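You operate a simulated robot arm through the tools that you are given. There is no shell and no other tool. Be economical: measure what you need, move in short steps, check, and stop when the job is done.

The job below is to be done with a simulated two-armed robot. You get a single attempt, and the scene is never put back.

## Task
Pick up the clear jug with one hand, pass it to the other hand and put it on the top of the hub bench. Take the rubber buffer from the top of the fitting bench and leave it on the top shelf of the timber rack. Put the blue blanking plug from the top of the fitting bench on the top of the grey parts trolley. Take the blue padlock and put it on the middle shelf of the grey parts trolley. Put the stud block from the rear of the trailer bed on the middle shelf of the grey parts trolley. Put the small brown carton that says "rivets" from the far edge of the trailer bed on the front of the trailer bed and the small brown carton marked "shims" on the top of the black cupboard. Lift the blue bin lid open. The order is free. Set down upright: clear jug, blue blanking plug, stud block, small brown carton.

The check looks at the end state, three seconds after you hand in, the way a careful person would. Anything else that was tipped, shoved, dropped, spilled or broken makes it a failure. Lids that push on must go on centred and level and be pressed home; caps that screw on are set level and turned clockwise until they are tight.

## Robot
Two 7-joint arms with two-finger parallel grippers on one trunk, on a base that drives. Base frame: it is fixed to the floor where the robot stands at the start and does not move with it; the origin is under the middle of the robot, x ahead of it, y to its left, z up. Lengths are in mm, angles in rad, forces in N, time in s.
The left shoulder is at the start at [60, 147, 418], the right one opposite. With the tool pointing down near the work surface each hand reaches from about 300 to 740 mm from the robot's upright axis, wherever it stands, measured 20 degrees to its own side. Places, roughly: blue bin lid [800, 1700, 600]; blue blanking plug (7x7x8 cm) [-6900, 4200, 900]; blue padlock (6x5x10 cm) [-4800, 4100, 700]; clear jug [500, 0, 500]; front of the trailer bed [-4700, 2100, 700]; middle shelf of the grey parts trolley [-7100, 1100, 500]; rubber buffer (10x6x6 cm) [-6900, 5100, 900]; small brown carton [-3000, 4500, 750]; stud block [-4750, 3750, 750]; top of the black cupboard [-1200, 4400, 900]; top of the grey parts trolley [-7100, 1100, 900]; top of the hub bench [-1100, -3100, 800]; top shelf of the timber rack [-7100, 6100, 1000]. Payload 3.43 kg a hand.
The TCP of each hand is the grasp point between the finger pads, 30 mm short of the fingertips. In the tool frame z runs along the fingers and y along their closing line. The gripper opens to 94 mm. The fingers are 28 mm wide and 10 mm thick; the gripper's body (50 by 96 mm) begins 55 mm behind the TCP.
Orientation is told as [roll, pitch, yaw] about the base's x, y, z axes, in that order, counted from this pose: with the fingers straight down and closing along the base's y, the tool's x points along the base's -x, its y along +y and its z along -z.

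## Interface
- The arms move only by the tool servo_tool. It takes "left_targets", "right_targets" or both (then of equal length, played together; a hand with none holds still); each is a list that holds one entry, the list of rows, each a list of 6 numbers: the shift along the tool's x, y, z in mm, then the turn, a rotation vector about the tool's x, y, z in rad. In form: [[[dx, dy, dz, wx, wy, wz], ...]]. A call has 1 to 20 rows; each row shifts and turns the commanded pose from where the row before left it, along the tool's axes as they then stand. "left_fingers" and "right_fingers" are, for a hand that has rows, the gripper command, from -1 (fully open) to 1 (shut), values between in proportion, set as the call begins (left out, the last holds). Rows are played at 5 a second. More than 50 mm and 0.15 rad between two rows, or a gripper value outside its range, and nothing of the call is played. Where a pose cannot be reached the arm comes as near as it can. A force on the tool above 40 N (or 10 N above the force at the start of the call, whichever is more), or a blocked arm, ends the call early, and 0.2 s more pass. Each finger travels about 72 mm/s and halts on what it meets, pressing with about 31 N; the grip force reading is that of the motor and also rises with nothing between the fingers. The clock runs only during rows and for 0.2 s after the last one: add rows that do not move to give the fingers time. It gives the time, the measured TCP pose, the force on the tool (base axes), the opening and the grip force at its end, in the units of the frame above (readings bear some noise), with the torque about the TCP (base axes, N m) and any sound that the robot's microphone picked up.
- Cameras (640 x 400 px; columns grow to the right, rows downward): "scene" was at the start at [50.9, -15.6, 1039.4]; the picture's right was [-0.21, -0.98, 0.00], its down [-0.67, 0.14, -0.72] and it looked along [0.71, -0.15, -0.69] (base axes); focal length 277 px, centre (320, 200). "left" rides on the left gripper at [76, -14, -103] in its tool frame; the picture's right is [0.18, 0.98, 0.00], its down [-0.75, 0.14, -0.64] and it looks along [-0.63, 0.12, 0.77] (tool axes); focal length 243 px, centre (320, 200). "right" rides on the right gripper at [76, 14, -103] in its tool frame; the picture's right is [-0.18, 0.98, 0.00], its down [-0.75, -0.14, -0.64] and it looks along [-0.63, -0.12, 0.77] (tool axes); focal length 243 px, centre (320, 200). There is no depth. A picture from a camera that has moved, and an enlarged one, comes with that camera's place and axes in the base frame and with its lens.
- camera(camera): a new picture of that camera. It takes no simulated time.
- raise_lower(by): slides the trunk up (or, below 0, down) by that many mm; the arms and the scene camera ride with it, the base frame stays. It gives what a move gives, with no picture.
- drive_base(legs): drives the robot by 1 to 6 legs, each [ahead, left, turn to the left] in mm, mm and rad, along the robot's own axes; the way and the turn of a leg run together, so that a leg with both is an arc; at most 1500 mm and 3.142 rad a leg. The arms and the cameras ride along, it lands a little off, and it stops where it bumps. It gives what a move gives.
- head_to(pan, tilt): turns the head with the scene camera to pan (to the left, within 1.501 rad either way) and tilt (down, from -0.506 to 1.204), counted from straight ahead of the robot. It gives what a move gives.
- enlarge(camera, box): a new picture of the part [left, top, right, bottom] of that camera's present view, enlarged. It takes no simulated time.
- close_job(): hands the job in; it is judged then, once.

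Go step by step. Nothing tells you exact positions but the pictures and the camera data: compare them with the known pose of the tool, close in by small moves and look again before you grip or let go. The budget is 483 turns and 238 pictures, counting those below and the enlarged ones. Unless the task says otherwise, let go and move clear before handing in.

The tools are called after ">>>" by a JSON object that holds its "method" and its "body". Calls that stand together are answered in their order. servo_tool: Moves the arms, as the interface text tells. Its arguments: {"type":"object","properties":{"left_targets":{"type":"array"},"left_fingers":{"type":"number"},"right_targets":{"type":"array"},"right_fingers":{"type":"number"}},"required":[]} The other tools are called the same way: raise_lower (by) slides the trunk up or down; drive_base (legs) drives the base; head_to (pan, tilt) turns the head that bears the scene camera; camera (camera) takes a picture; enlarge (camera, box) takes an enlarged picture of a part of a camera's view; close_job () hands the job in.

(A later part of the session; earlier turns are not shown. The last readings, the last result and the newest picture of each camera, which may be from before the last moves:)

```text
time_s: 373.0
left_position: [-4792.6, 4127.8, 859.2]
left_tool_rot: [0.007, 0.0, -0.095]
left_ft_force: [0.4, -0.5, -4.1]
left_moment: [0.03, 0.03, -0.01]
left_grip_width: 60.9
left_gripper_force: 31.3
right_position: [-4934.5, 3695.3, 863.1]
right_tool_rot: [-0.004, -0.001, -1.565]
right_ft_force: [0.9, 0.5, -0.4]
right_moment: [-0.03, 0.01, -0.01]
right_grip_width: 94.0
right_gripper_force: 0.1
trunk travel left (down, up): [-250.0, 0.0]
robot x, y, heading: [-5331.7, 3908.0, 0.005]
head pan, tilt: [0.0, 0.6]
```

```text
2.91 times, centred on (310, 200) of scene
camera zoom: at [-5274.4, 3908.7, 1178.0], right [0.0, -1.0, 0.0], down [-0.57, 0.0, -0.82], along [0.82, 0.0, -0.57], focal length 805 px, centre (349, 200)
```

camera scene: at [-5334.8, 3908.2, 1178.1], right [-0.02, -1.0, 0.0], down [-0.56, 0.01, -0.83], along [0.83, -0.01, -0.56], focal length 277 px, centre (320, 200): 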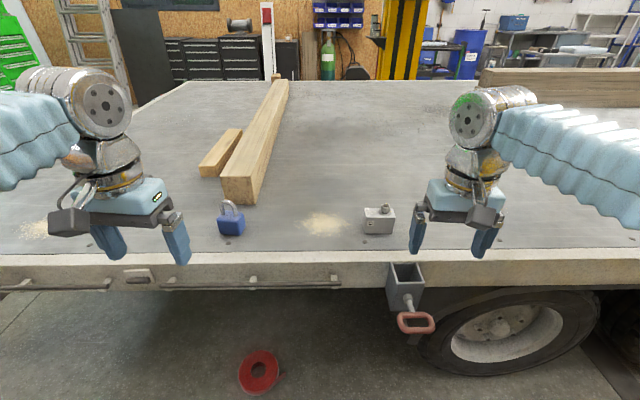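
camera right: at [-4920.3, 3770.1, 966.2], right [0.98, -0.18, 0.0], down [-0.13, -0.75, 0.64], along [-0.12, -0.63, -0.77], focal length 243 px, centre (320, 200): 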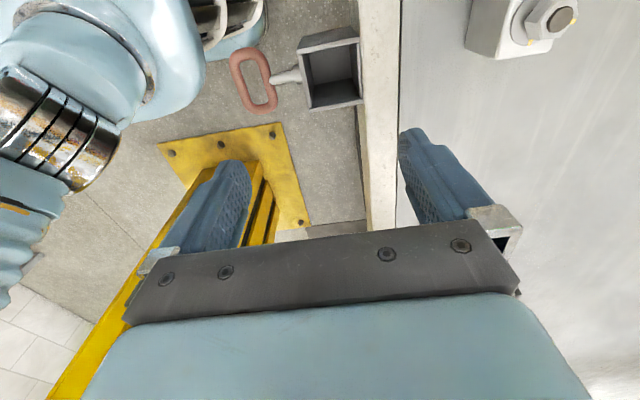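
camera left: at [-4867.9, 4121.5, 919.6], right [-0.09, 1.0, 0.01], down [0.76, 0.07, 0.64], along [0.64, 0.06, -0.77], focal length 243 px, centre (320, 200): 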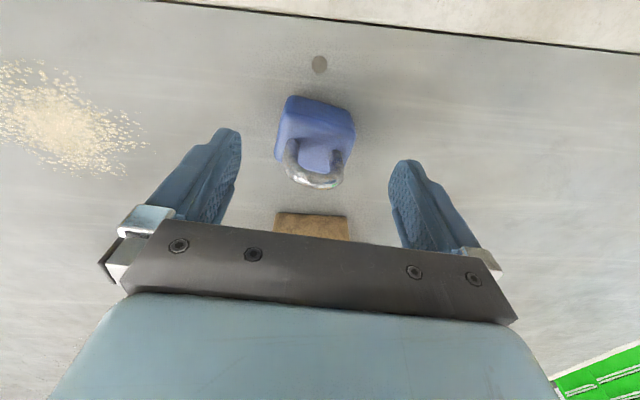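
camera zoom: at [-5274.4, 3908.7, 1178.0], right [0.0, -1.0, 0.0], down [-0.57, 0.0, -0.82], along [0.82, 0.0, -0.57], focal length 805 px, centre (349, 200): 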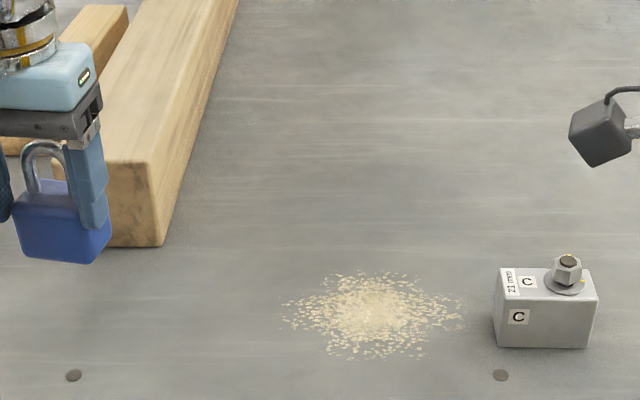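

The padlock is held. Now the stud block, centre about [-4792, 3754]: I'll bring the right hand above it.

>>> {"method": "servo_tool", "body": {"right_targets": [[[15, 36, 0, 0, 0, 0], [15, 36, 0, 0, 0, 0], [14, 36, 0, 0, 0, 0], [14, 35, 0, 0, 0, 0], [0, 0, 20, 0, 0, 0], [0, 0, 0, 0, 0, 0]]]}}

>>> {"method": "camera", "body": {"camera": "right"}}

```text
time_s: 374.4
left_position: [-4793.9, 4128.4, 858.3]
left_tool_rot: [0.007, 0.002, -0.095]
left_ft_force: [0.5, -0.3, -3.6]
left_moment: [-0.02, 0.06, -0.02]
left_grip_width: 61.4
left_gripper_force: 31.7
right_position: [-4793.1, 3753.1, 843.4]
right_tool_rot: [-0.002, -0.002, -1.563]
right_ft_force: [0.3, 0.0, -0.5]
right_moment: [-0.01, -0.01, 0.02]
right_grip_width: 93.8
right_gripper_force: 0.0
trunk travel left (down, up): [-250.0, 0.0]
robot x, y, heading: [-5330.3, 3903.4, 0.0]
head pan, tilt: [0.0, 0.6]
```

```text
99 pictures are left
camera right: at [-4777.5, 3829.2, 945.4], right [0.98, -0.18, 0.0], down [-0.13, -0.75, 0.64], along [-0.12, -0.63, -0.77], focal length 243 px, centre (320, 200)
```

right: 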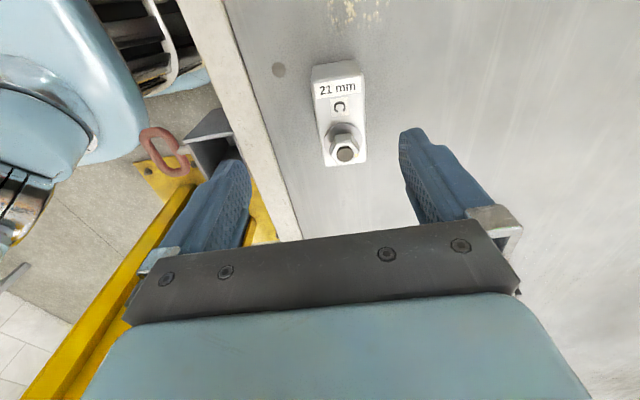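

The wrist view puts the block at x≈-4777. I'll shift 15 mm, descend part-way and look again.

>>> {"method": "servo_tool", "body": {"right_targets": [[[0, 15, 10, 0, 0, 0], [0, 0, 15, 0, 0, 0], [0, 0, 0, 0, 0, 0]]]}}

>>> {"method": "camera", "body": {"camera": "right"}}

```text
time_s: 375.2
left_position: [-4793.1, 4128.7, 858.5]
left_tool_rot: [0.007, -0.001, -0.095]
left_ft_force: [-0.2, -0.1, -4.4]
left_moment: [0.0, 0.08, 0.01]
left_grip_width: 61.1
left_gripper_force: 31.0
right_position: [-4777.2, 3755.4, 818.0]
right_tool_rot: [-0.003, -0.002, -1.563]
right_ft_force: [-0.3, -0.1, 0.1]
right_moment: [0.03, 0.01, 0.0]
right_grip_width: 93.8
right_gripper_force: 0.0
trunk travel left (down, up): [-250.0, 0.0]
robot x, y, heading: [-5330.6, 3906.1, -0.004]
head pan, tilt: [0.0, 0.6]
```

```text
98 pictures are left
camera right: at [-4762.7, 3829.2, 920.6], right [0.98, -0.18, 0.0], down [-0.13, -0.75, 0.64], along [-0.12, -0.63, -0.77], focal length 243 px, centre (320, 200)
```

right: 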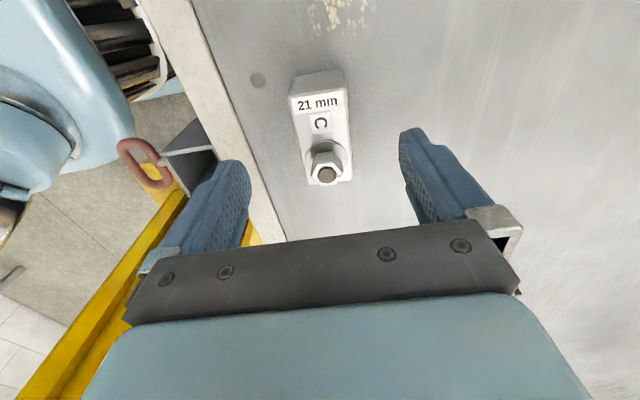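

Well centred. Descending to grip.

>>> {"method": "servo_tool", "body": {"right_targets": [[[-3, 2, 25, 0, 0, 0], [0, 0, 25, 0, 0, 0], [0, 0, 10, 0, 0, 0], [0, 0, 0, 0, 0, 0]]]}}

>>> {"method": "servo_tool", "body": {"right_targets": [[[0, 0, 0, 0, 0, 0], [0, 0, 0, 0, 0, 0], [0, 0, 0, 0, 0, 0], [0, 0, 0, 0, 0, 0], [0, 0, 0, 0, 0, 0], [0, 0, -20, 0, 0, 0], [0, 0, -40, 0, 0, 0], [0, 0, -40, 0, 0, 0], [0, 0, 0, 0, 0, 0]]], "right_fingers": 1}}

>>> {"method": "camera", "body": {"camera": "scene"}}

```text
time_s: 376.2
left_position: [-4792.7, 4127.2, 857.6]
left_tool_rot: [0.007, 0.001, -0.095]
left_ft_force: [-0.3, 0.1, -3.9]
left_moment: [0.0, 0.08, 0.03]
left_grip_width: 61.0
left_gripper_force: 30.8
right_position: [-4774.1, 3751.7, 758.5]
right_tool_rot: [-0.005, 0.0, -1.565]
right_ft_force: [0.4, -0.3, 0.2]
right_moment: [0.01, -0.01, 0.03]
right_grip_width: 94.0
right_gripper_force: 0.2
trunk travel left (down, up): [-250.0, 0.0]
robot x, y, heading: [-5333.7, 3907.5, 0.006]
head pan, tilt: [0.0, 0.6]
```

```text
time_s: 378.2
left_position: [-4793.3, 4128.6, 857.9]
left_tool_rot: [0.005, 0.0, -0.096]
left_ft_force: [-0.1, 0.1, -4.4]
left_moment: [0.01, 0.04, 0.01]
left_grip_width: 61.1
left_gripper_force: 30.5
right_position: [-4773.8, 3751.3, 858.1]
right_tool_rot: [-0.006, -0.002, -1.56]
right_ft_force: [0.7, -0.5, -4.2]
right_moment: [-0.01, -0.01, -0.02]
right_grip_width: 40.0
right_gripper_force: 30.9
trunk travel left (down, up): [-250.0, 0.0]
robot x, y, heading: [-5334.3, 3910.1, 0.002]
head pan, tilt: [0.0, 0.6]
```

```text
97 pictures are left
camera scene: at [-5274.1, 3908.8, 1178.0], right [0.0, -1.0, 0.0], down [-0.57, 0.0, -0.82], along [0.82, 0.0, -0.57], focal length 277 px, centre (320, 200)
```

scene: 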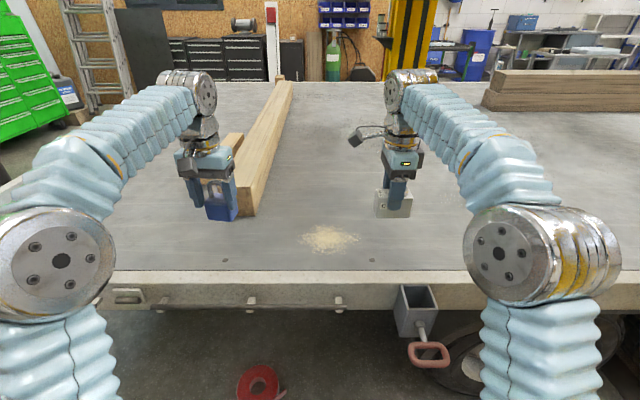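

Both items are held. I'll back off, drive south to the grey parts trolley and face it.

>>> {"method": "drive_base", "body": {"legs": [[-830, 0, 0], [0, 0, -1.57], [1300, 0, 0], [1250, 0, 0]]}}

>>> {"method": "head_to", "body": {"pan": -0.9, "tilt": 0.45}}

>>> {"method": "camera", "body": {"camera": "scene"}}

```text
time_s: 398.6
left_position: [-5973.6, 801.1, 857.7]
left_tool_rot: [0.008, 0.001, -1.681]
left_ft_force: [0.1, 1.6, -4.4]
left_moment: [0.02, -0.01, -0.04]
left_grip_width: 60.2
left_gripper_force: 31.6
right_position: [-6351.0, 789.1, 858.0]
right_tool_rot: [-0.005, -0.002, 3.134]
right_ft_force: [-0.6, 0.4, -3.5]
right_moment: [-0.01, -0.06, -0.01]
right_grip_width: 39.7
right_gripper_force: 30.9
trunk travel left (down, up): [-250.0, 0.0]
robot x, y, heading: [-6188.5, 1347.0, -1.586]
head pan, tilt: [0.0, 0.6]
```

```text
time_s: 399.8
left_position: [-5972.8, 801.9, 857.4]
left_tool_rot: [0.006, 0.001, -1.68]
left_ft_force: [-0.3, 0.4, -3.9]
left_moment: [0.06, -0.01, -0.01]
left_grip_width: 60.4
left_gripper_force: 30.9
right_position: [-6349.1, 789.6, 856.8]
right_tool_rot: [-0.004, -0.002, 3.135]
right_ft_force: [-0.6, 0.9, -5.0]
right_moment: [-0.08, 0.0, -0.01]
right_grip_width: 39.9
right_gripper_force: 31.1
trunk travel left (down, up): [-250.0, 0.0]
robot x, y, heading: [-6187.5, 1343.1, -1.59]
head pan, tilt: [-0.901, 0.45]
```

```text
96 pictures are left
camera scene: at [-6258.8, 1320.3, 1191.6], right [-0.61, 0.79, 0.0], down [0.34, 0.27, -0.9], along [-0.71, -0.55, -0.44], focal length 277 px, centre (320, 200)
```

scene: 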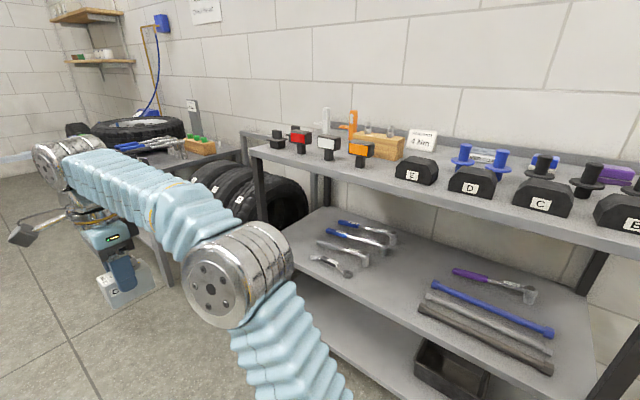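

The trolley's middle shelf has free space between tool groups. I'll shift east a little, turn to face it and measure again.

>>> {"method": "drive_base", "body": {"legs": [[0, 180, 0], [0, 0, -1.555]]}}

>>> {"method": "head_to", "body": {"pan": 0, "tilt": 0.45}}

>>> {"method": "camera", "body": {"camera": "scene"}}

```text
time_s: 405.1
left_position: [-6547.7, 1126.3, 858.0]
left_tool_rot: [0.006, 0.0, 3.04]
left_ft_force: [-0.1, 0.0, -3.3]
left_moment: [-0.01, -0.13, -0.01]
left_grip_width: 60.0
left_gripper_force: 31.1
right_position: [-6564.9, 1503.0, 856.6]
right_tool_rot: [-0.006, -0.002, 1.57]
right_ft_force: [1.2, 0.7, -4.5]
right_moment: [-0.01, 0.0, 0.03]
right_grip_width: 39.8
right_gripper_force: 30.9
trunk travel left (down, up): [-250.0, 0.0]
robot x, y, heading: [-6006.5, 1341.3, 3.132]
head pan, tilt: [-0.901, 0.45]
```

```text
time_s: 406.3
left_position: [-6547.1, 1126.1, 858.5]
left_tool_rot: [0.007, 0.0, 3.041]
left_ft_force: [0.8, 0.3, -4.4]
left_moment: [-0.01, -0.07, 0.01]
left_grip_width: 59.7
left_gripper_force: 30.7
right_position: [-6562.5, 1502.4, 857.6]
right_tool_rot: [-0.005, -0.002, 1.57]
right_ft_force: [-1.2, 0.2, -4.4]
right_moment: [-0.03, 0.0, -0.01]
right_grip_width: 39.5
right_gripper_force: 30.4
trunk travel left (down, up): [-250.0, 0.0]
robot x, y, heading: [-6007.4, 1343.2, 3.13]
head pan, tilt: [0.0, 0.45]
```

```text
95 pictures are left
camera scene: at [-6068.4, 1345.2, 1191.6], right [0.01, 1.0, 0.0], down [0.44, 0.0, -0.9], along [-0.9, 0.01, -0.44], focal length 277 px, centre (320, 200)
```

scene: 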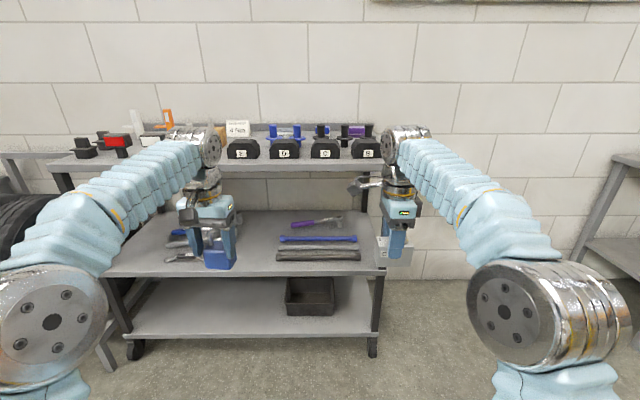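

The middle shelf is at z≈504, front edge x≈-6880, with free space at y≈900–1160. I'll lower the trunk, keep the right hand back, and bring the padlock in first.

>>> {"method": "raise_lower", "body": {"by": -250}}

>>> {"method": "servo_tool", "body": {"left_targets": [[[0, 0, 10, 0, 0, 0], [0, 0, 10, 0, 0, 0], [0, 0, 8, 0, 0, 0], [0, 0, 0, 0, 0, 0], [0, 0, 0, 0, 0, 0]]], "right_targets": [[[0, -30, 0, 0, 0, 0], [0, -30, 0, 0, 0, 0], [0, -30, 0, 0, 0, 0], [0, -30, 0, 0, 0, 0], [0, -30, 0, 0, 0, 0]]]}}

>>> {"method": "drive_base", "body": {"legs": [[0, 185, 0], [250, 0, 0]]}}

>>> {"method": "head_to", "body": {"pan": 0.2, "tilt": 0.35}}

>>> {"method": "camera", "body": {"camera": "scene"}}

>>> {"method": "camera", "body": {"camera": "left"}}

```text
time_s: 408.9
left_position: [-6546.9, 1125.7, 607.5]
left_tool_rot: [0.007, 0.0, 3.041]
left_ft_force: [-0.4, 0.6, -3.5]
left_moment: [-0.03, -0.08, 0.01]
left_grip_width: 59.8
left_gripper_force: 31.1
right_position: [-6564.0, 1503.0, 609.0]
right_tool_rot: [-0.004, -0.001, 1.569]
right_ft_force: [0.0, -0.2, -4.8]
right_moment: [0.0, 0.0, -0.03]
right_grip_width: 40.2
right_gripper_force: 31.0
trunk travel left (down, up): [0.0, 250.0]
robot x, y, heading: [-6007.2, 1347.8, 3.138]
head pan, tilt: [0.0, 0.45]
```

```text
time_s: 410.1
left_position: [-6547.0, 1125.3, 580.3]
left_tool_rot: [0.007, 0.0, 3.04]
left_ft_force: [0.2, 0.1, -4.3]
left_moment: [0.0, -0.11, 0.03]
left_grip_width: 59.8
left_gripper_force: 30.7
right_position: [-6413.7, 1502.5, 606.8]
right_tool_rot: [-0.007, -0.002, 1.57]
right_ft_force: [-0.2, -0.3, -5.2]
right_moment: [-0.04, 0.0, 0.02]
right_grip_width: 39.6
right_gripper_force: 30.8
trunk travel left (down, up): [0.0, 250.0]
robot x, y, heading: [-6009.6, 1345.8, 3.133]
head pan, tilt: [0.0, 0.45]
```

```text
time_s: 413.0
left_position: [-6798.9, 944.3, 579.4]
left_tool_rot: [0.008, -0.001, 3.037]
left_ft_force: [0.0, -0.2, -3.6]
left_moment: [0.0, -0.09, -0.02]
left_grip_width: 59.8
left_gripper_force: 31.1
right_position: [-6665.3, 1320.7, 606.6]
right_tool_rot: [-0.006, -0.002, 1.567]
right_ft_force: [-0.3, -1.3, -5.6]
right_moment: [-0.02, 0.02, 0.01]
right_grip_width: 39.7
right_gripper_force: 31.1
trunk travel left (down, up): [0.0, 250.0]
robot x, y, heading: [-6258.8, 1158.1, 3.133]
head pan, tilt: [0.0, 0.45]
```

```text
time_s: 413.7
left_position: [-6798.6, 945.3, 579.1]
left_tool_rot: [0.006, 0.0, 3.037]
left_ft_force: [0.2, 0.1, -4.0]
left_moment: [-0.01, -0.11, -0.01]
left_grip_width: 59.9
left_gripper_force: 30.7
right_position: [-6663.9, 1321.1, 607.7]
right_tool_rot: [-0.005, -0.002, 1.568]
right_ft_force: [0.0, 0.3, -3.0]
right_moment: [-0.02, 0.02, -0.02]
right_grip_width: 39.9
right_gripper_force: 30.5
trunk travel left (down, up): [0.0, 250.0]
robot x, y, heading: [-6256.4, 1164.0, 3.134]
head pan, tilt: [0.201, 0.351]
```

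```text
94 pictures are left
camera scene: at [-6318.5, 1144.4, 950.8], right [-0.19, 0.98, 0.0], down [0.34, 0.06, -0.94], along [-0.92, -0.18, -0.34], focal length 277 px, centre (320, 200)
```

scene: 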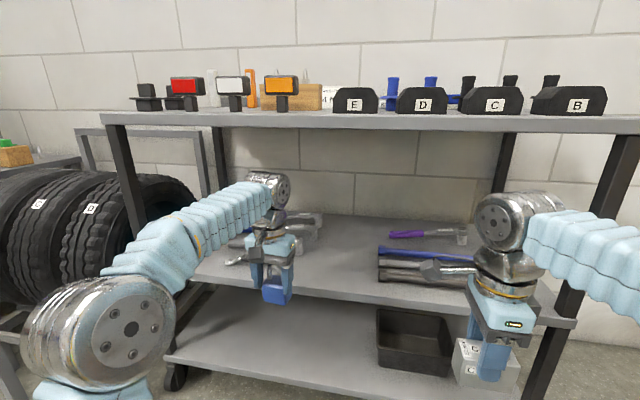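

```text
93 pictures are left
camera left: at [-6722.2, 951.8, 682.0], right [0.08, -1.0, 0.01], down [-0.76, -0.06, 0.64], along [-0.64, -0.06, -0.77], focal length 243 px, centre (320, 200)
```

left: 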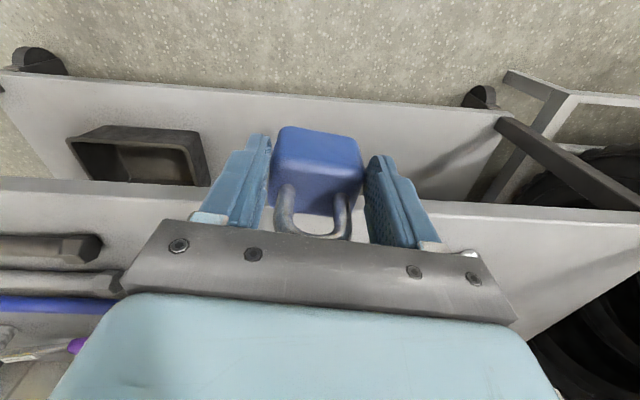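

Clear beneath the top shelf. I'll shift right 50 mm to avoid the wrenches and drive in 146 mm.

>>> {"method": "drive_base", "body": {"legs": [[0, -50, 0], [146, 0, 0]]}}

>>> {"method": "camera", "body": {"camera": "left"}}

>>> {"method": "camera", "body": {"camera": "scene"}}

```text
time_s: 415.6
left_position: [-6944.4, 994.7, 579.0]
left_tool_rot: [0.006, 0.0, 3.037]
left_ft_force: [-1.0, -0.5, -4.0]
left_moment: [-0.02, -0.1, 0.02]
left_grip_width: 59.6
left_gripper_force: 31.1
right_position: [-6811.3, 1372.5, 606.8]
right_tool_rot: [-0.006, -0.001, 1.568]
right_ft_force: [1.4, -0.5, -4.9]
right_moment: [-0.05, -0.01, 0.01]
right_grip_width: 39.7
right_gripper_force: 30.7
trunk travel left (down, up): [0.0, 250.0]
robot x, y, heading: [-6401.8, 1215.9, 3.13]
head pan, tilt: [0.201, 0.351]
```

```text
92 pictures are left
camera left: at [-6869.4, 1002.7, 682.0], right [0.08, -1.0, 0.01], down [-0.76, -0.06, 0.64], along [-0.64, -0.06, -0.77], focal length 243 px, centre (320, 200)
```

left: 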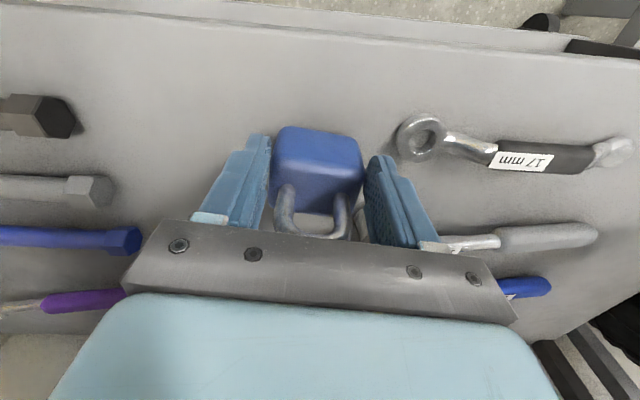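

```text
91 pictures are left
camera scene: at [-6465.8, 1195.5, 950.8], right [-0.19, 0.98, 0.0], down [0.34, 0.07, -0.94], along [-0.92, -0.18, -0.34], focal length 277 px, centre (320, 200)
```

scene: 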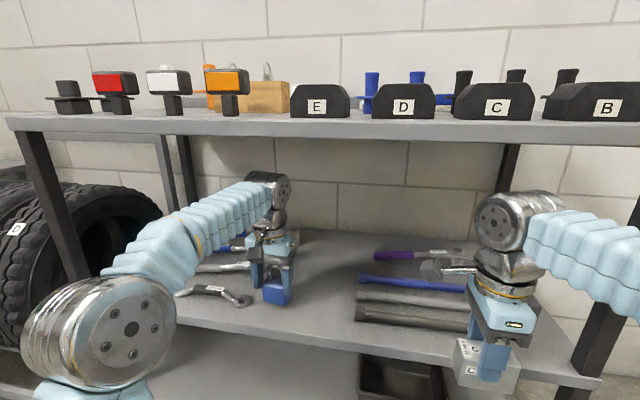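

There's a wrench ring close on the left, so I'll nudge 8 mm right, lower to contact, and open only part-way.

>>> {"method": "servo_tool", "body": {"left_targets": [[[0, -8, 0, 0, 0, 0], [0, 0, 6, 0, 0, 0], [0, 0, 5, 0, 0, 0], [0, 0, 4, 0, 0, 0], [0, 0, 3, 0, 0, 0], [0, 0, 3, 0, 0, 0], [0, 0, 0, 0, 0, 0]]]}}

>>> {"method": "enlarge", "body": {"camera": "scene", "box": [180, 200, 380, 325]}}

```text
time_s: 417.2
left_position: [-6943.7, 1004.4, 559.6]
left_tool_rot: [0.005, -0.003, 3.036]
left_ft_force: [-0.5, -2.5, 26.2]
left_moment: [0.38, 0.18, 0.01]
left_grip_width: 59.5
left_gripper_force: 30.9
right_position: [-6810.5, 1372.1, 607.9]
right_tool_rot: [-0.004, -0.001, 1.569]
right_ft_force: [0.4, -0.6, -4.1]
right_moment: [-0.01, 0.01, -0.01]
right_grip_width: 39.8
right_gripper_force: 31.2
trunk travel left (down, up): [0.0, 250.0]
robot x, y, heading: [-6401.3, 1212.8, 3.133]
head pan, tilt: [0.201, 0.351]
```

```text
3.20 times, centred on (280, 262) of scene
camera zoom: at [-6464.3, 1195.9, 951.0], right [-0.19, 0.98, 0.0], down [0.34, 0.06, -0.94], along [-0.92, -0.18, -0.34], focal length 885 px, centre (448, 0)
```

zoom: 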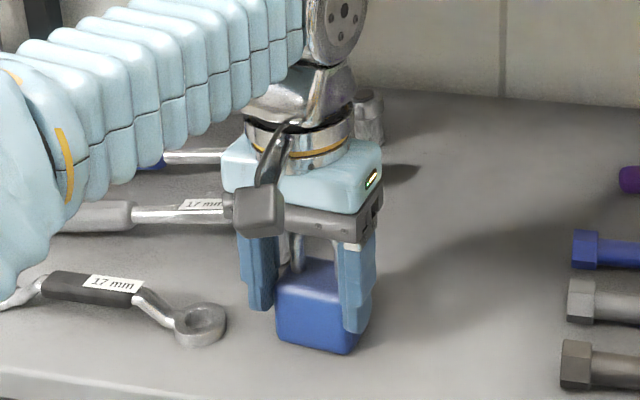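

The padlock is down. I'll open part-way, rise 15 mm and draw straight back.

>>> {"method": "servo_tool", "body": {"left_targets": [[[0, 0, -2, 0, 0, 0], [0, 0, 0, 0, 0, 0], [0, 0, 0, 0, 0, 0], [0, 0, -12, 0, 0, 0], [0, 0, -10, 0, 0, 0], [20, 0, 0, 0, 0, 0], [30, 0, 0, 0, 0, 0], [40, 0, 0, 0, 0, 0], [40, 0, 0, 0, 0, 0], [0, 0, 0, 0, 0, 0]]], "left_fingers": -0.62}}

>>> {"method": "enlarge", "body": {"camera": "scene", "box": [180, 200, 380, 325]}}

```text
time_s: 419.4
left_position: [-6816.7, 990.5, 583.1]
left_tool_rot: [0.007, 0.001, 3.036]
left_ft_force: [0.5, 0.6, -0.2]
left_moment: [0.01, 0.03, -0.01]
left_grip_width: 76.0
left_gripper_force: 0.1
right_position: [-6811.3, 1371.7, 607.0]
right_tool_rot: [-0.005, 0.0, 1.569]
right_ft_force: [-0.1, -0.1, -4.7]
right_moment: [-0.02, 0.01, 0.01]
right_grip_width: 40.1
right_gripper_force: 31.1
trunk travel left (down, up): [0.0, 250.0]
robot x, y, heading: [-6403.8, 1214.1, 3.132]
head pan, tilt: [0.201, 0.351]
```

```text
3.20 times, centred on (280, 262) of scene
camera zoom: at [-6465.6, 1195.6, 950.8], right [-0.19, 0.98, 0.0], down [0.34, 0.07, -0.94], along [-0.92, -0.18, -0.34], focal length 885 px, centre (448, 0)
```

zoom: 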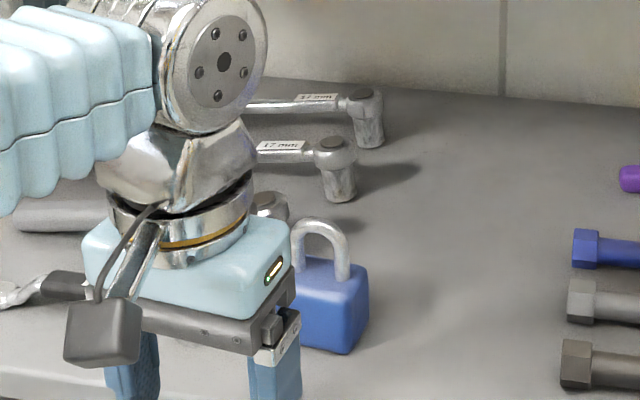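

The padlock stands well. Now I'll line up the right hand with the free spot at y≈1103 and bring in the stud block.

>>> {"method": "servo_tool", "body": {"left_targets": [[[30, 0, 0, 0, 0, 0], [30, 0, 0, 0, 0, 0], [30, 0, 0, 0, 0, 0], [0, 0, 0, 0, 0, 0]]], "right_targets": [[[0, 0, 13, 0, 0, 0], [0, 0, 13, 0, 0, 0], [0, 0, 12, 0, 0, 0], [0, 0, 0, 0, 0, 0]]]}}

>>> {"method": "drive_base", "body": {"legs": [[0, 269, 0]]}}

>>> {"method": "head_to", "body": {"pan": -0.1, "tilt": 0.4}}

>>> {"method": "camera", "body": {"camera": "scene"}}

```text
time_s: 420.4
left_position: [-6725.9, 980.4, 583.4]
left_tool_rot: [0.007, -0.001, 3.037]
left_ft_force: [0.2, -0.3, -0.1]
left_moment: [-0.01, 0.0, 0.01]
left_grip_width: 76.1
left_gripper_force: 0.1
right_position: [-6812.2, 1372.5, 568.3]
right_tool_rot: [-0.005, -0.001, 1.569]
right_ft_force: [-0.7, -0.3, -4.8]
right_moment: [-0.05, -0.03, -0.01]
right_grip_width: 39.7
right_gripper_force: 31.0
trunk travel left (down, up): [0.0, 250.0]
robot x, y, heading: [-6399.4, 1214.0, 3.138]
head pan, tilt: [0.201, 0.351]
```

```text
time_s: 422.3
left_position: [-6726.9, 711.5, 584.0]
left_tool_rot: [0.008, -0.002, 3.039]
left_ft_force: [0.9, -0.4, -0.3]
left_moment: [-0.03, 0.01, -0.01]
left_grip_width: 76.2
left_gripper_force: 0.0
right_position: [-6814.2, 1103.5, 569.3]
right_tool_rot: [-0.007, -0.001, 1.571]
right_ft_force: [-0.3, -0.8, -4.5]
right_moment: [-0.04, 0.02, 0.01]
right_grip_width: 39.4
right_gripper_force: 31.4
trunk travel left (down, up): [0.0, 250.0]
robot x, y, heading: [-6407.4, 942.9, 3.129]
head pan, tilt: [0.201, 0.351]
```

```text
time_s: 423.1
left_position: [-6727.9, 711.4, 583.0]
left_tool_rot: [0.006, -0.001, 3.038]
left_ft_force: [-0.5, 0.4, -0.7]
left_moment: [0.0, -0.05, -0.02]
left_grip_width: 76.3
left_gripper_force: 0.0
right_position: [-6814.0, 1103.2, 568.6]
right_tool_rot: [-0.005, 0.0, 1.57]
right_ft_force: [1.2, -0.5, -3.8]
right_moment: [-0.02, 0.05, -0.02]
right_grip_width: 39.8
right_gripper_force: 30.5
trunk travel left (down, up): [0.0, 250.0]
robot x, y, heading: [-6405.8, 943.8, 3.134]
head pan, tilt: [-0.099, 0.4]
```

```text
88 pictures are left
camera scene: at [-6468.6, 954.6, 946.3], right [0.11, 0.99, 0.0], down [0.39, -0.04, -0.92], along [-0.92, 0.1, -0.39], focal length 277 px, centre (320, 200)
```

scene: 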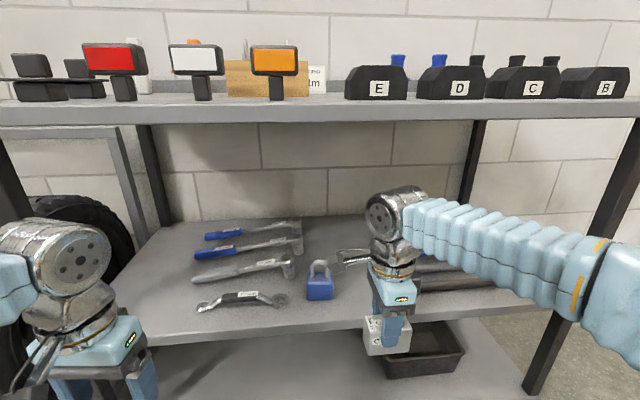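

The path is clear; the hand's camera will pass above the padlock. Extending in and lowering.

>>> {"method": "servo_tool", "body": {"right_targets": [[[0, 33, 0, 0, 0, 0], [0, 33, 0, 0, 0, 0], [0, 33, 0, 0, 0, 0], [0, 30, 0, 0, 0, 0], [0, 0, 0, 0, 0, 0]]]}}

>>> {"method": "servo_tool", "body": {"right_targets": [[[0, 0, 6, 0, 0, 0], [0, 0, 5, 0, 0, 0], [0, 0, 4, 0, 0, 0], [0, 0, 3, 0, 0, 0], [0, 0, 3, 0, 0, 0], [0, 0, 0, 0, 0, 0]]]}}

>>> {"method": "enlarge", "body": {"camera": "scene", "box": [280, 180, 480, 305]}}

```text
time_s: 424.3
left_position: [-6728.2, 711.0, 582.9]
left_tool_rot: [0.008, 0.001, 3.039]
left_ft_force: [-0.8, -0.2, 0.1]
left_moment: [0.01, -0.04, 0.03]
left_grip_width: 76.3
left_gripper_force: 0.0
right_position: [-6942.5, 1105.0, 567.4]
right_tool_rot: [-0.004, -0.002, 1.569]
right_ft_force: [0.7, 0.1, -5.1]
right_moment: [0.0, 0.01, -0.02]
right_grip_width: 39.8
right_gripper_force: 31.2
trunk travel left (down, up): [0.0, 250.0]
robot x, y, heading: [-6407.5, 947.5, 3.131]
head pan, tilt: [-0.099, 0.4]
```

```text
time_s: 425.2
left_position: [-6727.1, 712.2, 583.2]
left_tool_rot: [0.007, -0.003, 3.038]
left_ft_force: [0.7, -0.4, 0.0]
left_moment: [0.03, 0.0, -0.01]
left_grip_width: 76.5
left_gripper_force: 0.1
right_position: [-6942.0, 1104.0, 560.3]
right_tool_rot: [0.009, 0.001, 1.57]
right_ft_force: [6.3, -1.4, 18.9]
right_moment: [0.81, -0.86, -0.27]
right_grip_width: 39.4
right_gripper_force: 30.8
trunk travel left (down, up): [0.0, 250.0]
robot x, y, heading: [-6405.1, 940.8, 3.134]
head pan, tilt: [-0.099, 0.4]
stopped in row 4 (right hand): the force on the tool passed its limit at 46 N (the readings are from after the stop); the commanded pose is now the measured one
```

```text
3.20 times, centred on (380, 242) of scene
camera zoom: at [-6467.3, 954.2, 946.5], right [0.11, 0.99, 0.0], down [0.39, -0.04, -0.92], along [-0.92, 0.1, -0.39], focal length 885 px, centre (128, 64)
```

zoom: 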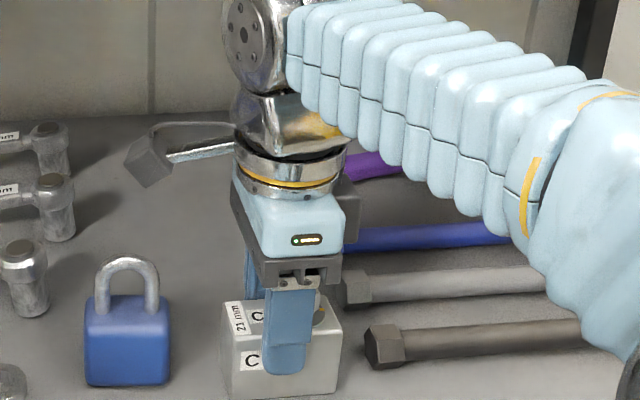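

Contact came about 10 mm early. I'll check from the wrist camera whether the block is tilted.

>>> {"method": "camera", "body": {"camera": "right"}}

>>> {"method": "enlarge", "body": {"camera": "scene", "box": [330, 260, 410, 310]}}

```text
86 pictures are left
camera right: at [-6954.8, 1026.8, 663.1], right [-0.98, 0.18, 0.01], down [0.15, 0.75, 0.64], along [0.11, 0.63, -0.77], focal length 243 px, centre (320, 200)
```

right: 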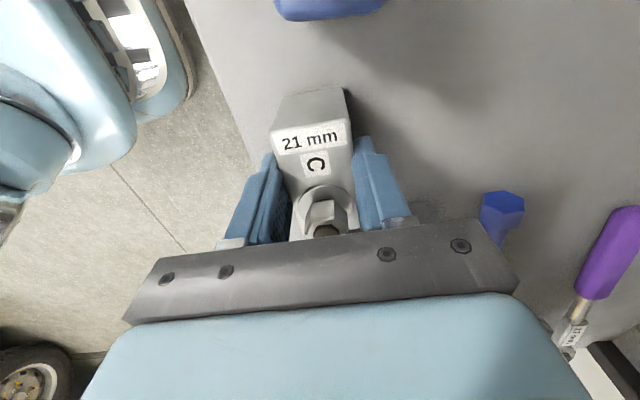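

```text
8.00 times, centred on (370, 285) of scene
camera zoom: at [-6467.3, 954.2, 946.5], right [0.11, 0.99, 0.0], down [0.39, -0.04, -0.92], along [-0.92, 0.1, -0.39], focal length 2213 px, centre (-80, -480)
```

zoom: 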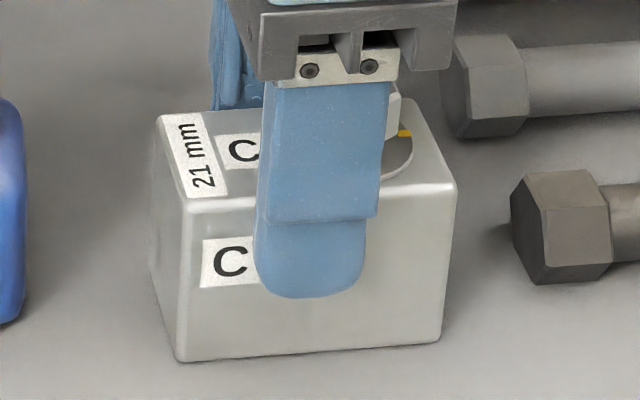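

The block is sitting on the shelf. I'll release, lift 40 mm, sidestep the stud, and withdraw over the block.

>>> {"method": "servo_tool", "body": {"right_targets": [[[0, 0, -1, 0, 0, 0], [0, 0, 0, 0, 0, 0], [0, 0, 0, 0, 0, 0], [0, 0, 0, 0, 0, 0]]], "right_fingers": -0.6}}

>>> {"method": "servo_tool", "body": {"right_targets": [[[0, 0, -15, 0, 0, 0], [0, 0, -15, 0, 0, 0], [0, 0, -12, 0, 0, 0], [0, 0, 0, 0, 0, 0]]]}}

>>> {"method": "enlarge", "body": {"camera": "scene", "box": [280, 180, 480, 305]}}

>>> {"method": "camera", "body": {"camera": "right"}}

```text
time_s: 426.2
left_position: [-6728.5, 712.4, 583.5]
left_tool_rot: [0.008, 0.0, 3.038]
left_ft_force: [-0.4, -1.2, -0.3]
left_moment: [-0.03, 0.01, -0.01]
left_grip_width: 76.0
left_gripper_force: 0.1
right_position: [-6943.1, 1104.7, 559.5]
right_tool_rot: [0.006, 0.001, 1.568]
right_ft_force: [-0.1, -0.1, -0.1]
right_moment: [-0.03, -0.02, 0.03]
right_grip_width: 75.2
right_gripper_force: 0.0
trunk travel left (down, up): [0.0, 250.0]
robot x, y, heading: [-6407.1, 944.8, 3.135]
head pan, tilt: [-0.099, 0.4]
```

```text
time_s: 427.2
left_position: [-6727.3, 712.0, 583.2]
left_tool_rot: [0.006, 0.0, 3.04]
left_ft_force: [-0.3, 0.6, -0.2]
left_moment: [0.01, 0.0, -0.01]
left_grip_width: 76.1
left_gripper_force: 0.1
right_position: [-6942.6, 1104.0, 602.2]
right_tool_rot: [0.005, -0.001, 1.57]
right_ft_force: [-1.0, -0.3, 0.3]
right_moment: [0.03, 0.0, -0.01]
right_grip_width: 75.2
right_gripper_force: 0.0
trunk travel left (down, up): [0.0, 250.0]
robot x, y, heading: [-6409.5, 943.1, 3.134]
head pan, tilt: [-0.099, 0.4]
```

```text
3.20 times, centred on (380, 242) of scene
camera zoom: at [-6468.5, 954.6, 946.3], right [0.11, 0.99, 0.0], down [0.39, -0.04, -0.92], along [-0.92, 0.1, -0.39], focal length 885 px, centre (128, 64)
```

zoom: 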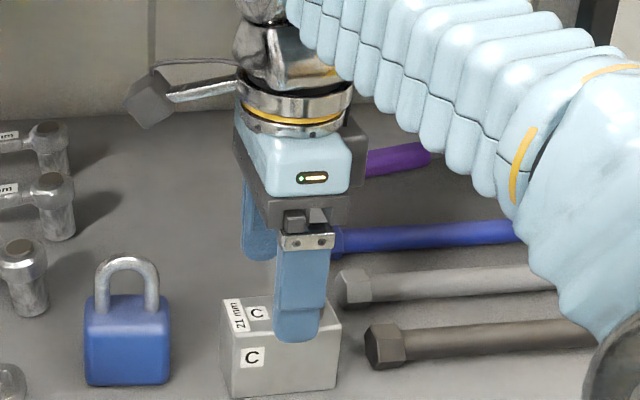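

```text
83 pictures are left
camera right: at [-6955.6, 1026.8, 704.0], right [-0.98, 0.18, 0.01], down [0.15, 0.75, 0.64], along [0.11, 0.63, -0.77], focal length 243 px, centre (320, 200)
```

right: 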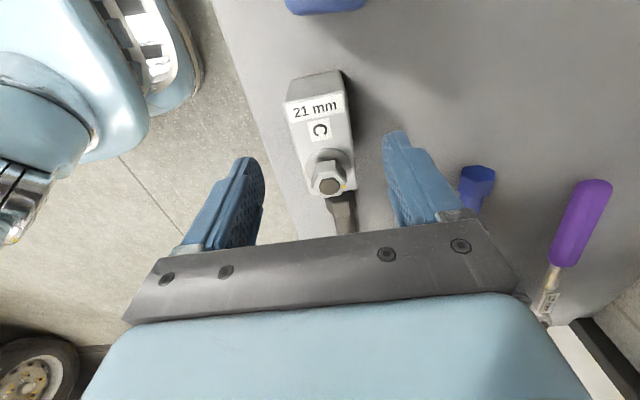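

The block stands flat. I'll sidestep 40 mm away from the stud and withdraw.

>>> {"method": "servo_tool", "body": {"right_targets": [[[20, 0, 0, 0, 0, 0], [20, 0, 0, 0, 0, 0], [0, -20, 0, 0, 0, 0], [0, -35, 0, 0, 0, 0], [0, -40, 0, 0, 0, 0], [0, -40, 0, 0, 0, 0], [0, -40, 0, 0, 0, 0]]]}}

>>> {"method": "drive_base", "body": {"legs": [[-400, 0, 0]]}}

>>> {"method": "camera", "body": {"camera": "scene"}}

```text
time_s: 428.8
left_position: [-6727.9, 712.1, 582.4]
left_tool_rot: [0.008, 0.001, 3.038]
left_ft_force: [0.1, -0.2, 0.2]
left_moment: [0.01, 0.01, 0.01]
left_grip_width: 76.2
left_gripper_force: 0.0
right_position: [-6767.1, 1063.1, 598.3]
right_tool_rot: [0.005, 0.0, 1.569]
right_ft_force: [-0.3, 0.5, 0.4]
right_moment: [0.0, -0.03, 0.02]
right_grip_width: 75.3
right_gripper_force: 0.0
trunk travel left (down, up): [0.0, 250.0]
robot x, y, heading: [-6404.9, 944.5, 3.138]
head pan, tilt: [-0.099, 0.4]
```

```text
time_s: 431.3
left_position: [-6323.0, 707.2, 582.3]
left_tool_rot: [0.007, 0.0, 3.04]
left_ft_force: [0.1, 0.2, -0.8]
left_moment: [-0.04, 0.01, 0.02]
left_grip_width: 76.2
left_gripper_force: 0.0
right_position: [-6361.2, 1060.8, 599.5]
right_tool_rot: [0.005, 0.001, 1.568]
right_ft_force: [0.0, 0.9, -0.4]
right_moment: [0.0, 0.0, -0.01]
right_grip_width: 75.3
right_gripper_force: 0.1
trunk travel left (down, up): [0.0, 250.0]
robot x, y, heading: [-6000.7, 940.5, 3.134]
head pan, tilt: [-0.099, 0.4]
```

```text
82 pictures are left
camera scene: at [-6063.2, 951.3, 946.3], right [0.11, 0.99, 0.0], down [0.39, -0.04, -0.92], along [-0.92, 0.1, -0.39], focal length 277 px, centre (320, 200)
```

scene: 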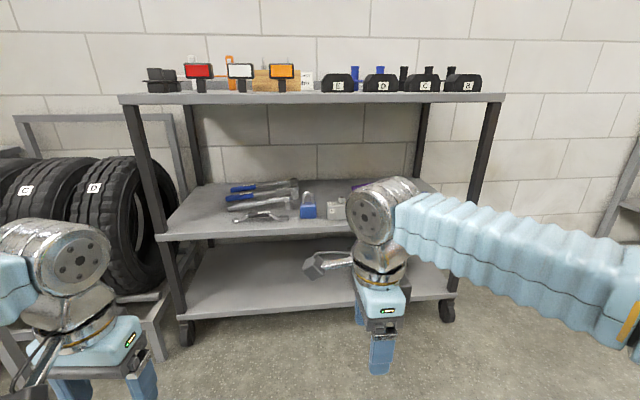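

All trolley mid-shelf items are placed. Next I'll raise the trunk, straighten the right hand and drive north to the fitting bench.

>>> {"method": "raise_lower", "body": {"by": 250}}

>>> {"method": "servo_tool", "body": {"right_targets": [[[0, 0, 0, 0, 0, -0.14], [0, 0, 0, 0, 0, -0.14], [0, 0, 0, 0, 0, -0.14], [0, 0, 0, 0, 0, -0.14], [0, 0, 0, 0, 0, -0.14], [0, 0, 0, 0, 0, -0.14], [0, 0, 0, 0, 0, -0.14], [0, 0, 0, 0, 0, -0.14], [0, 0, 0, 0, 0, -0.14], [0, 0, 0, 0, 0, -0.14], [0, 0, 0, 0, 0, -0.14], [0, 0, 0, 0, 0, -0.03]]], "right_fingers": -1, "left_targets": [[[0, 0, 0, 0, 0, 0], [0, 0, 0, 0, 0, 0.1], [0, 0, 0, 0, 0, 0], [0, 0, 0, 0, 0, 0], [0, 0, 0, 0, 0, 0], [0, 0, 0, 0, 0, 0], [0, 0, 0, 0, 0, 0], [0, 0, 0, 0, 0, 0], [0, 0, 0, 0, 0, 0], [0, 0, 0, 0, 0, 0], [0, 0, 0, 0, 0, 0], [0, 0, 0, 0, 0, 0]]], "left_fingers": -1}}

>>> {"method": "drive_base", "body": {"legs": [[0, 0, -1.565], [300, 140, 0], [1500, 0, 0], [1450, 0, 0], [0, 0, 1.57]]}}

>>> {"method": "head_to", "body": {"pan": -0.2, "tilt": 0.35}}

>>> {"method": "camera", "body": {"camera": "scene"}}

```text
time_s: 433.9
left_position: [-6323.3, 708.1, 832.2]
left_tool_rot: [0.009, 0.001, 3.039]
left_ft_force: [0.6, 0.0, -0.1]
left_moment: [-0.01, -0.04, 0.0]
left_grip_width: 76.1
left_gripper_force: 0.1
right_position: [-6363.0, 1061.1, 848.0]
right_tool_rot: [0.006, 0.0, 1.568]
right_ft_force: [-0.2, -0.4, 0.2]
right_moment: [0.01, 0.02, -0.01]
right_grip_width: 75.2
right_gripper_force: 0.0
trunk travel left (down, up): [-250.0, 0.0]
robot x, y, heading: [-6003.1, 939.2, 3.131]
head pan, tilt: [-0.099, 0.4]
```

```text
time_s: 436.5
left_position: [-6322.5, 708.6, 833.2]
left_tool_rot: [0.006, 0.0, 2.937]
left_ft_force: [0.7, 0.3, 0.4]
left_moment: [-0.04, 0.0, -0.01]
left_grip_width: 94.2
left_gripper_force: 0.0
right_position: [-6360.7, 1058.7, 849.5]
right_tool_rot: [0.001, -0.005, 3.141]
right_ft_force: [0.3, 0.3, 0.7]
right_moment: [-0.01, -0.01, 0.01]
right_grip_width: 94.3
right_gripper_force: 0.0
trunk travel left (down, up): [-250.0, 0.0]
robot x, y, heading: [-6002.0, 937.7, 3.135]
head pan, tilt: [-0.099, 0.4]
```

```text
time_s: 460.1
left_position: [-6445.7, 3969.9, 832.7]
left_tool_rot: [0.008, 0.0, 2.918]
left_ft_force: [0.3, 0.1, -1.4]
left_moment: [-0.03, 0.0, 0.0]
left_grip_width: 94.2
left_gripper_force: 0.1
right_position: [-6478.8, 4324.3, 848.9]
right_tool_rot: [-0.001, -0.005, 3.119]
right_ft_force: [0.2, 0.4, 0.7]
right_moment: [0.0, -0.02, 0.03]
right_grip_width: 93.8
right_gripper_force: 0.1
trunk travel left (down, up): [-250.0, 0.0]
robot x, y, heading: [-6122.5, 4193.6, 3.112]
head pan, tilt: [-0.099, 0.4]
```

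```text
time_s: 460.8
left_position: [-6444.7, 3969.6, 834.7]
left_tool_rot: [0.005, 0.0, 2.918]
left_ft_force: [0.4, -0.1, 0.0]
left_moment: [0.01, -0.01, -0.02]
left_grip_width: 94.1
left_gripper_force: 0.0
right_position: [-6477.6, 4323.1, 849.1]
right_tool_rot: [0.0, -0.006, 3.118]
right_ft_force: [-0.3, 0.0, -0.8]
right_moment: [-0.02, 0.04, 0.01]
right_grip_width: 94.0
right_gripper_force: 0.0
trunk travel left (down, up): [-250.0, 0.0]
robot x, y, heading: [-6121.5, 4198.4, 3.116]
head pan, tilt: [-0.201, 0.351]
```

```text
81 pictures are left
camera scene: at [-6179.9, 4217.7, 1200.8], right [0.23, 0.97, 0.0], down [0.34, -0.08, -0.94], along [-0.91, 0.21, -0.34], focal length 277 px, centre (320, 200)
```

scene: 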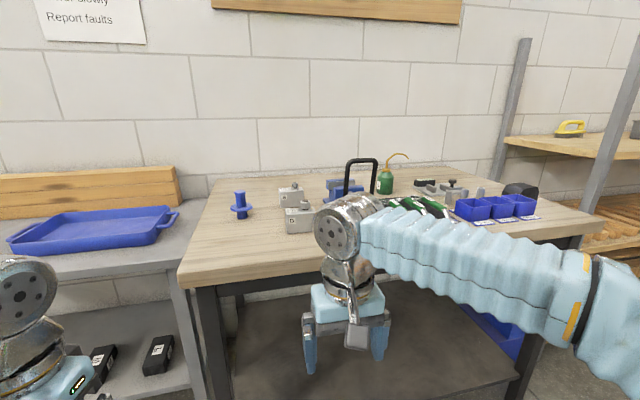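

The bench is in front: the blue plug at about [-6917, 4161] and a black buffer-like thing at the far right. I'll zoom in on each.

>>> {"method": "enlarge", "body": {"camera": "scene", "box": [190, 160, 350, 260]}}

>>> {"method": "enlarge", "body": {"camera": "scene", "box": [400, 140, 600, 265]}}

```text
4.00 times, centred on (270, 210) of scene
camera zoom: at [-6179.9, 4217.7, 1200.8], right [0.23, 0.97, 0.0], down [0.34, -0.08, -0.94], along [-0.91, 0.21, -0.34], focal length 1106 px, centre (520, 160)
```

zoom: 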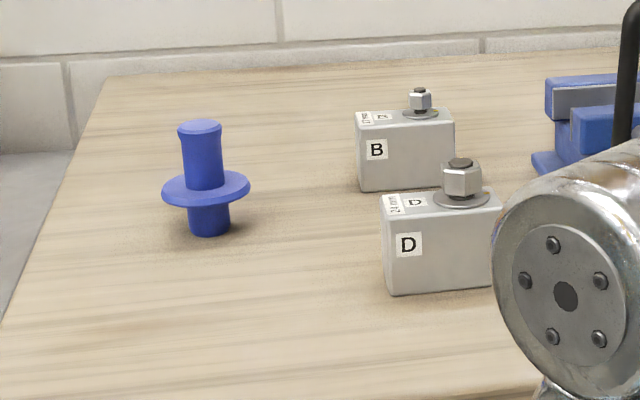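

```text
3.20 times, centred on (500, 202) of scene
camera zoom: at [-6179.9, 4217.7, 1200.8], right [0.23, 0.97, 0.0], down [0.34, -0.08, -0.94], along [-0.91, 0.21, -0.34], focal length 885 px, centre (-256, 192)
```

zoom: 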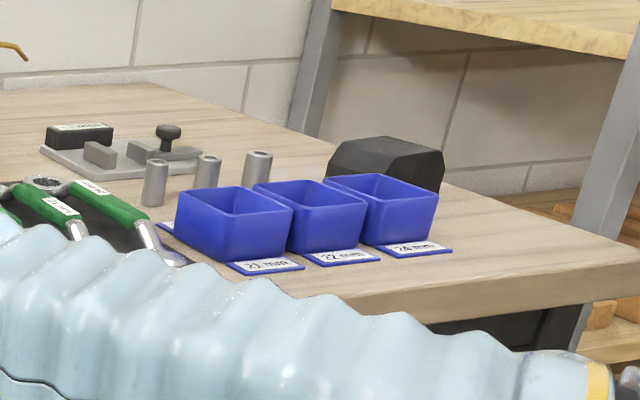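

The plug has a stem above a flange, so I'll grip the upper stem with the hand tilted forward by about 1.2 rad. First I'll shape the left arm and move the base.

>>> {"method": "servo_tool", "body": {"left_targets": [[[-35, 0, -20, 0, 0, -0.1], [-35, 0, -20, 0, 0, -0.094], [-35, 0, -20, 0, 0, 0], [0, 0, -20, 0, -0.13, 0], [0, 0, -20, 0, -0.13, 0], [0, 0, -20, 0, -0.13, 0], [0, 0, 0, 0, -0.13, 0], [0, 0, 0, 0, -0.13, 0], [0, 0, 0, 0, -0.13, 0], [0, 0, 0, 0, -0.14, 0], [0, 0, 0, 0, -0.14, 0], [0, 0, 0, 0, -0.14, 0], [0, 0, 0, 0, 0, 0]]]}}

>>> {"method": "drive_base", "body": {"legs": [[0, -100, 0.03]]}}

>>> {"method": "head_to", "body": {"pan": 0, "tilt": 0.4}}

>>> {"method": "camera", "body": {"camera": "scene"}}

>>> {"method": "camera", "body": {"camera": "left"}}

```text
time_s: 463.6
left_position: [-6541.2, 3983.3, 952.2]
left_tool_rot: [0.021, -1.203, 3.092]
left_ft_force: [-0.9, -0.3, 1.2]
left_moment: [0.03, -0.02, 0.0]
left_grip_width: 93.9
left_gripper_force: 0.1
right_position: [-6476.9, 4324.3, 848.0]
right_tool_rot: [0.001, -0.006, 3.117]
right_ft_force: [-0.4, -0.5, 0.3]
right_moment: [0.01, -0.05, 0.01]
right_grip_width: 94.1
right_gripper_force: 0.0
trunk travel left (down, up): [-250.0, 0.0]
robot x, y, heading: [-6117.1, 4192.1, 3.115]
head pan, tilt: [-0.201, 0.351]
```

```text
time_s: 464.8
left_position: [-6533.1, 4070.6, 951.8]
left_tool_rot: [0.019, -1.201, 3.124]
left_ft_force: [-0.1, -0.3, -0.3]
left_moment: [0.03, 0.0, -0.01]
left_grip_width: 93.9
left_gripper_force: 0.1
right_position: [-6480.1, 4413.6, 848.3]
right_tool_rot: [0.001, -0.005, -3.134]
right_ft_force: [0.1, -1.2, -0.3]
right_moment: [0.02, 0.02, 0.01]
right_grip_width: 94.0
right_gripper_force: 0.0
trunk travel left (down, up): [-250.0, 0.0]
robot x, y, heading: [-6119.9, 4294.6, -3.14]
head pan, tilt: [-0.201, 0.351]
```

```text
time_s: 465.5
left_position: [-6533.2, 4072.1, 952.8]
left_tool_rot: [0.021, -1.201, 3.123]
left_ft_force: [0.4, 0.5, 0.5]
left_moment: [0.01, 0.01, 0.01]
left_grip_width: 94.1
left_gripper_force: 0.0
right_position: [-6480.2, 4413.8, 848.9]
right_tool_rot: [-0.001, -0.004, -3.132]
right_ft_force: [0.4, -0.1, -0.5]
right_moment: [0.01, -0.01, 0.05]
right_grip_width: 94.1
right_gripper_force: 0.0
trunk travel left (down, up): [-250.0, 0.0]
robot x, y, heading: [-6117.0, 4297.0, -3.136]
head pan, tilt: [0.0, 0.4]
```

```text
78 pictures are left
camera scene: at [-6180.5, 4298.2, 1196.3], right [0.0, 1.0, 0.0], down [0.39, 0.0, -0.92], along [-0.92, 0.0, -0.39], focal length 277 px, centre (320, 200)
```

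scene: 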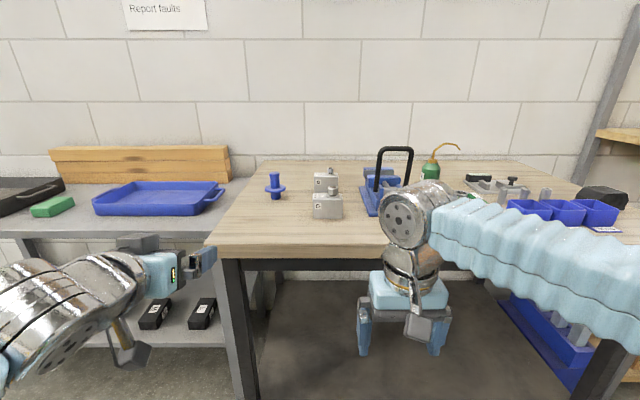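

```text
77 pictures are left
camera left: at [-6411.0, 4086.1, 918.4], right [0.07, -0.98, -0.16], down [0.33, -0.13, 0.94], along [-0.94, -0.12, 0.31], focal length 243 px, centre (320, 200)
```

left: 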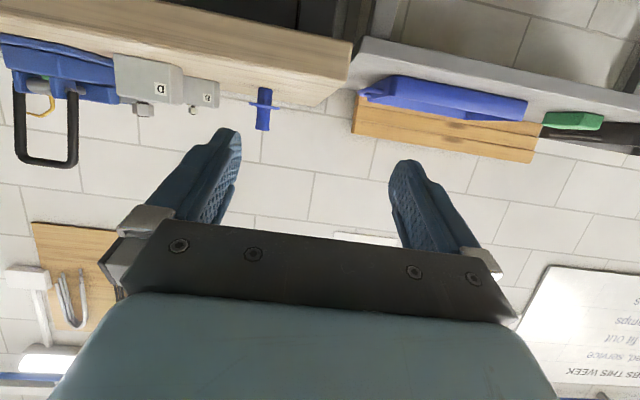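

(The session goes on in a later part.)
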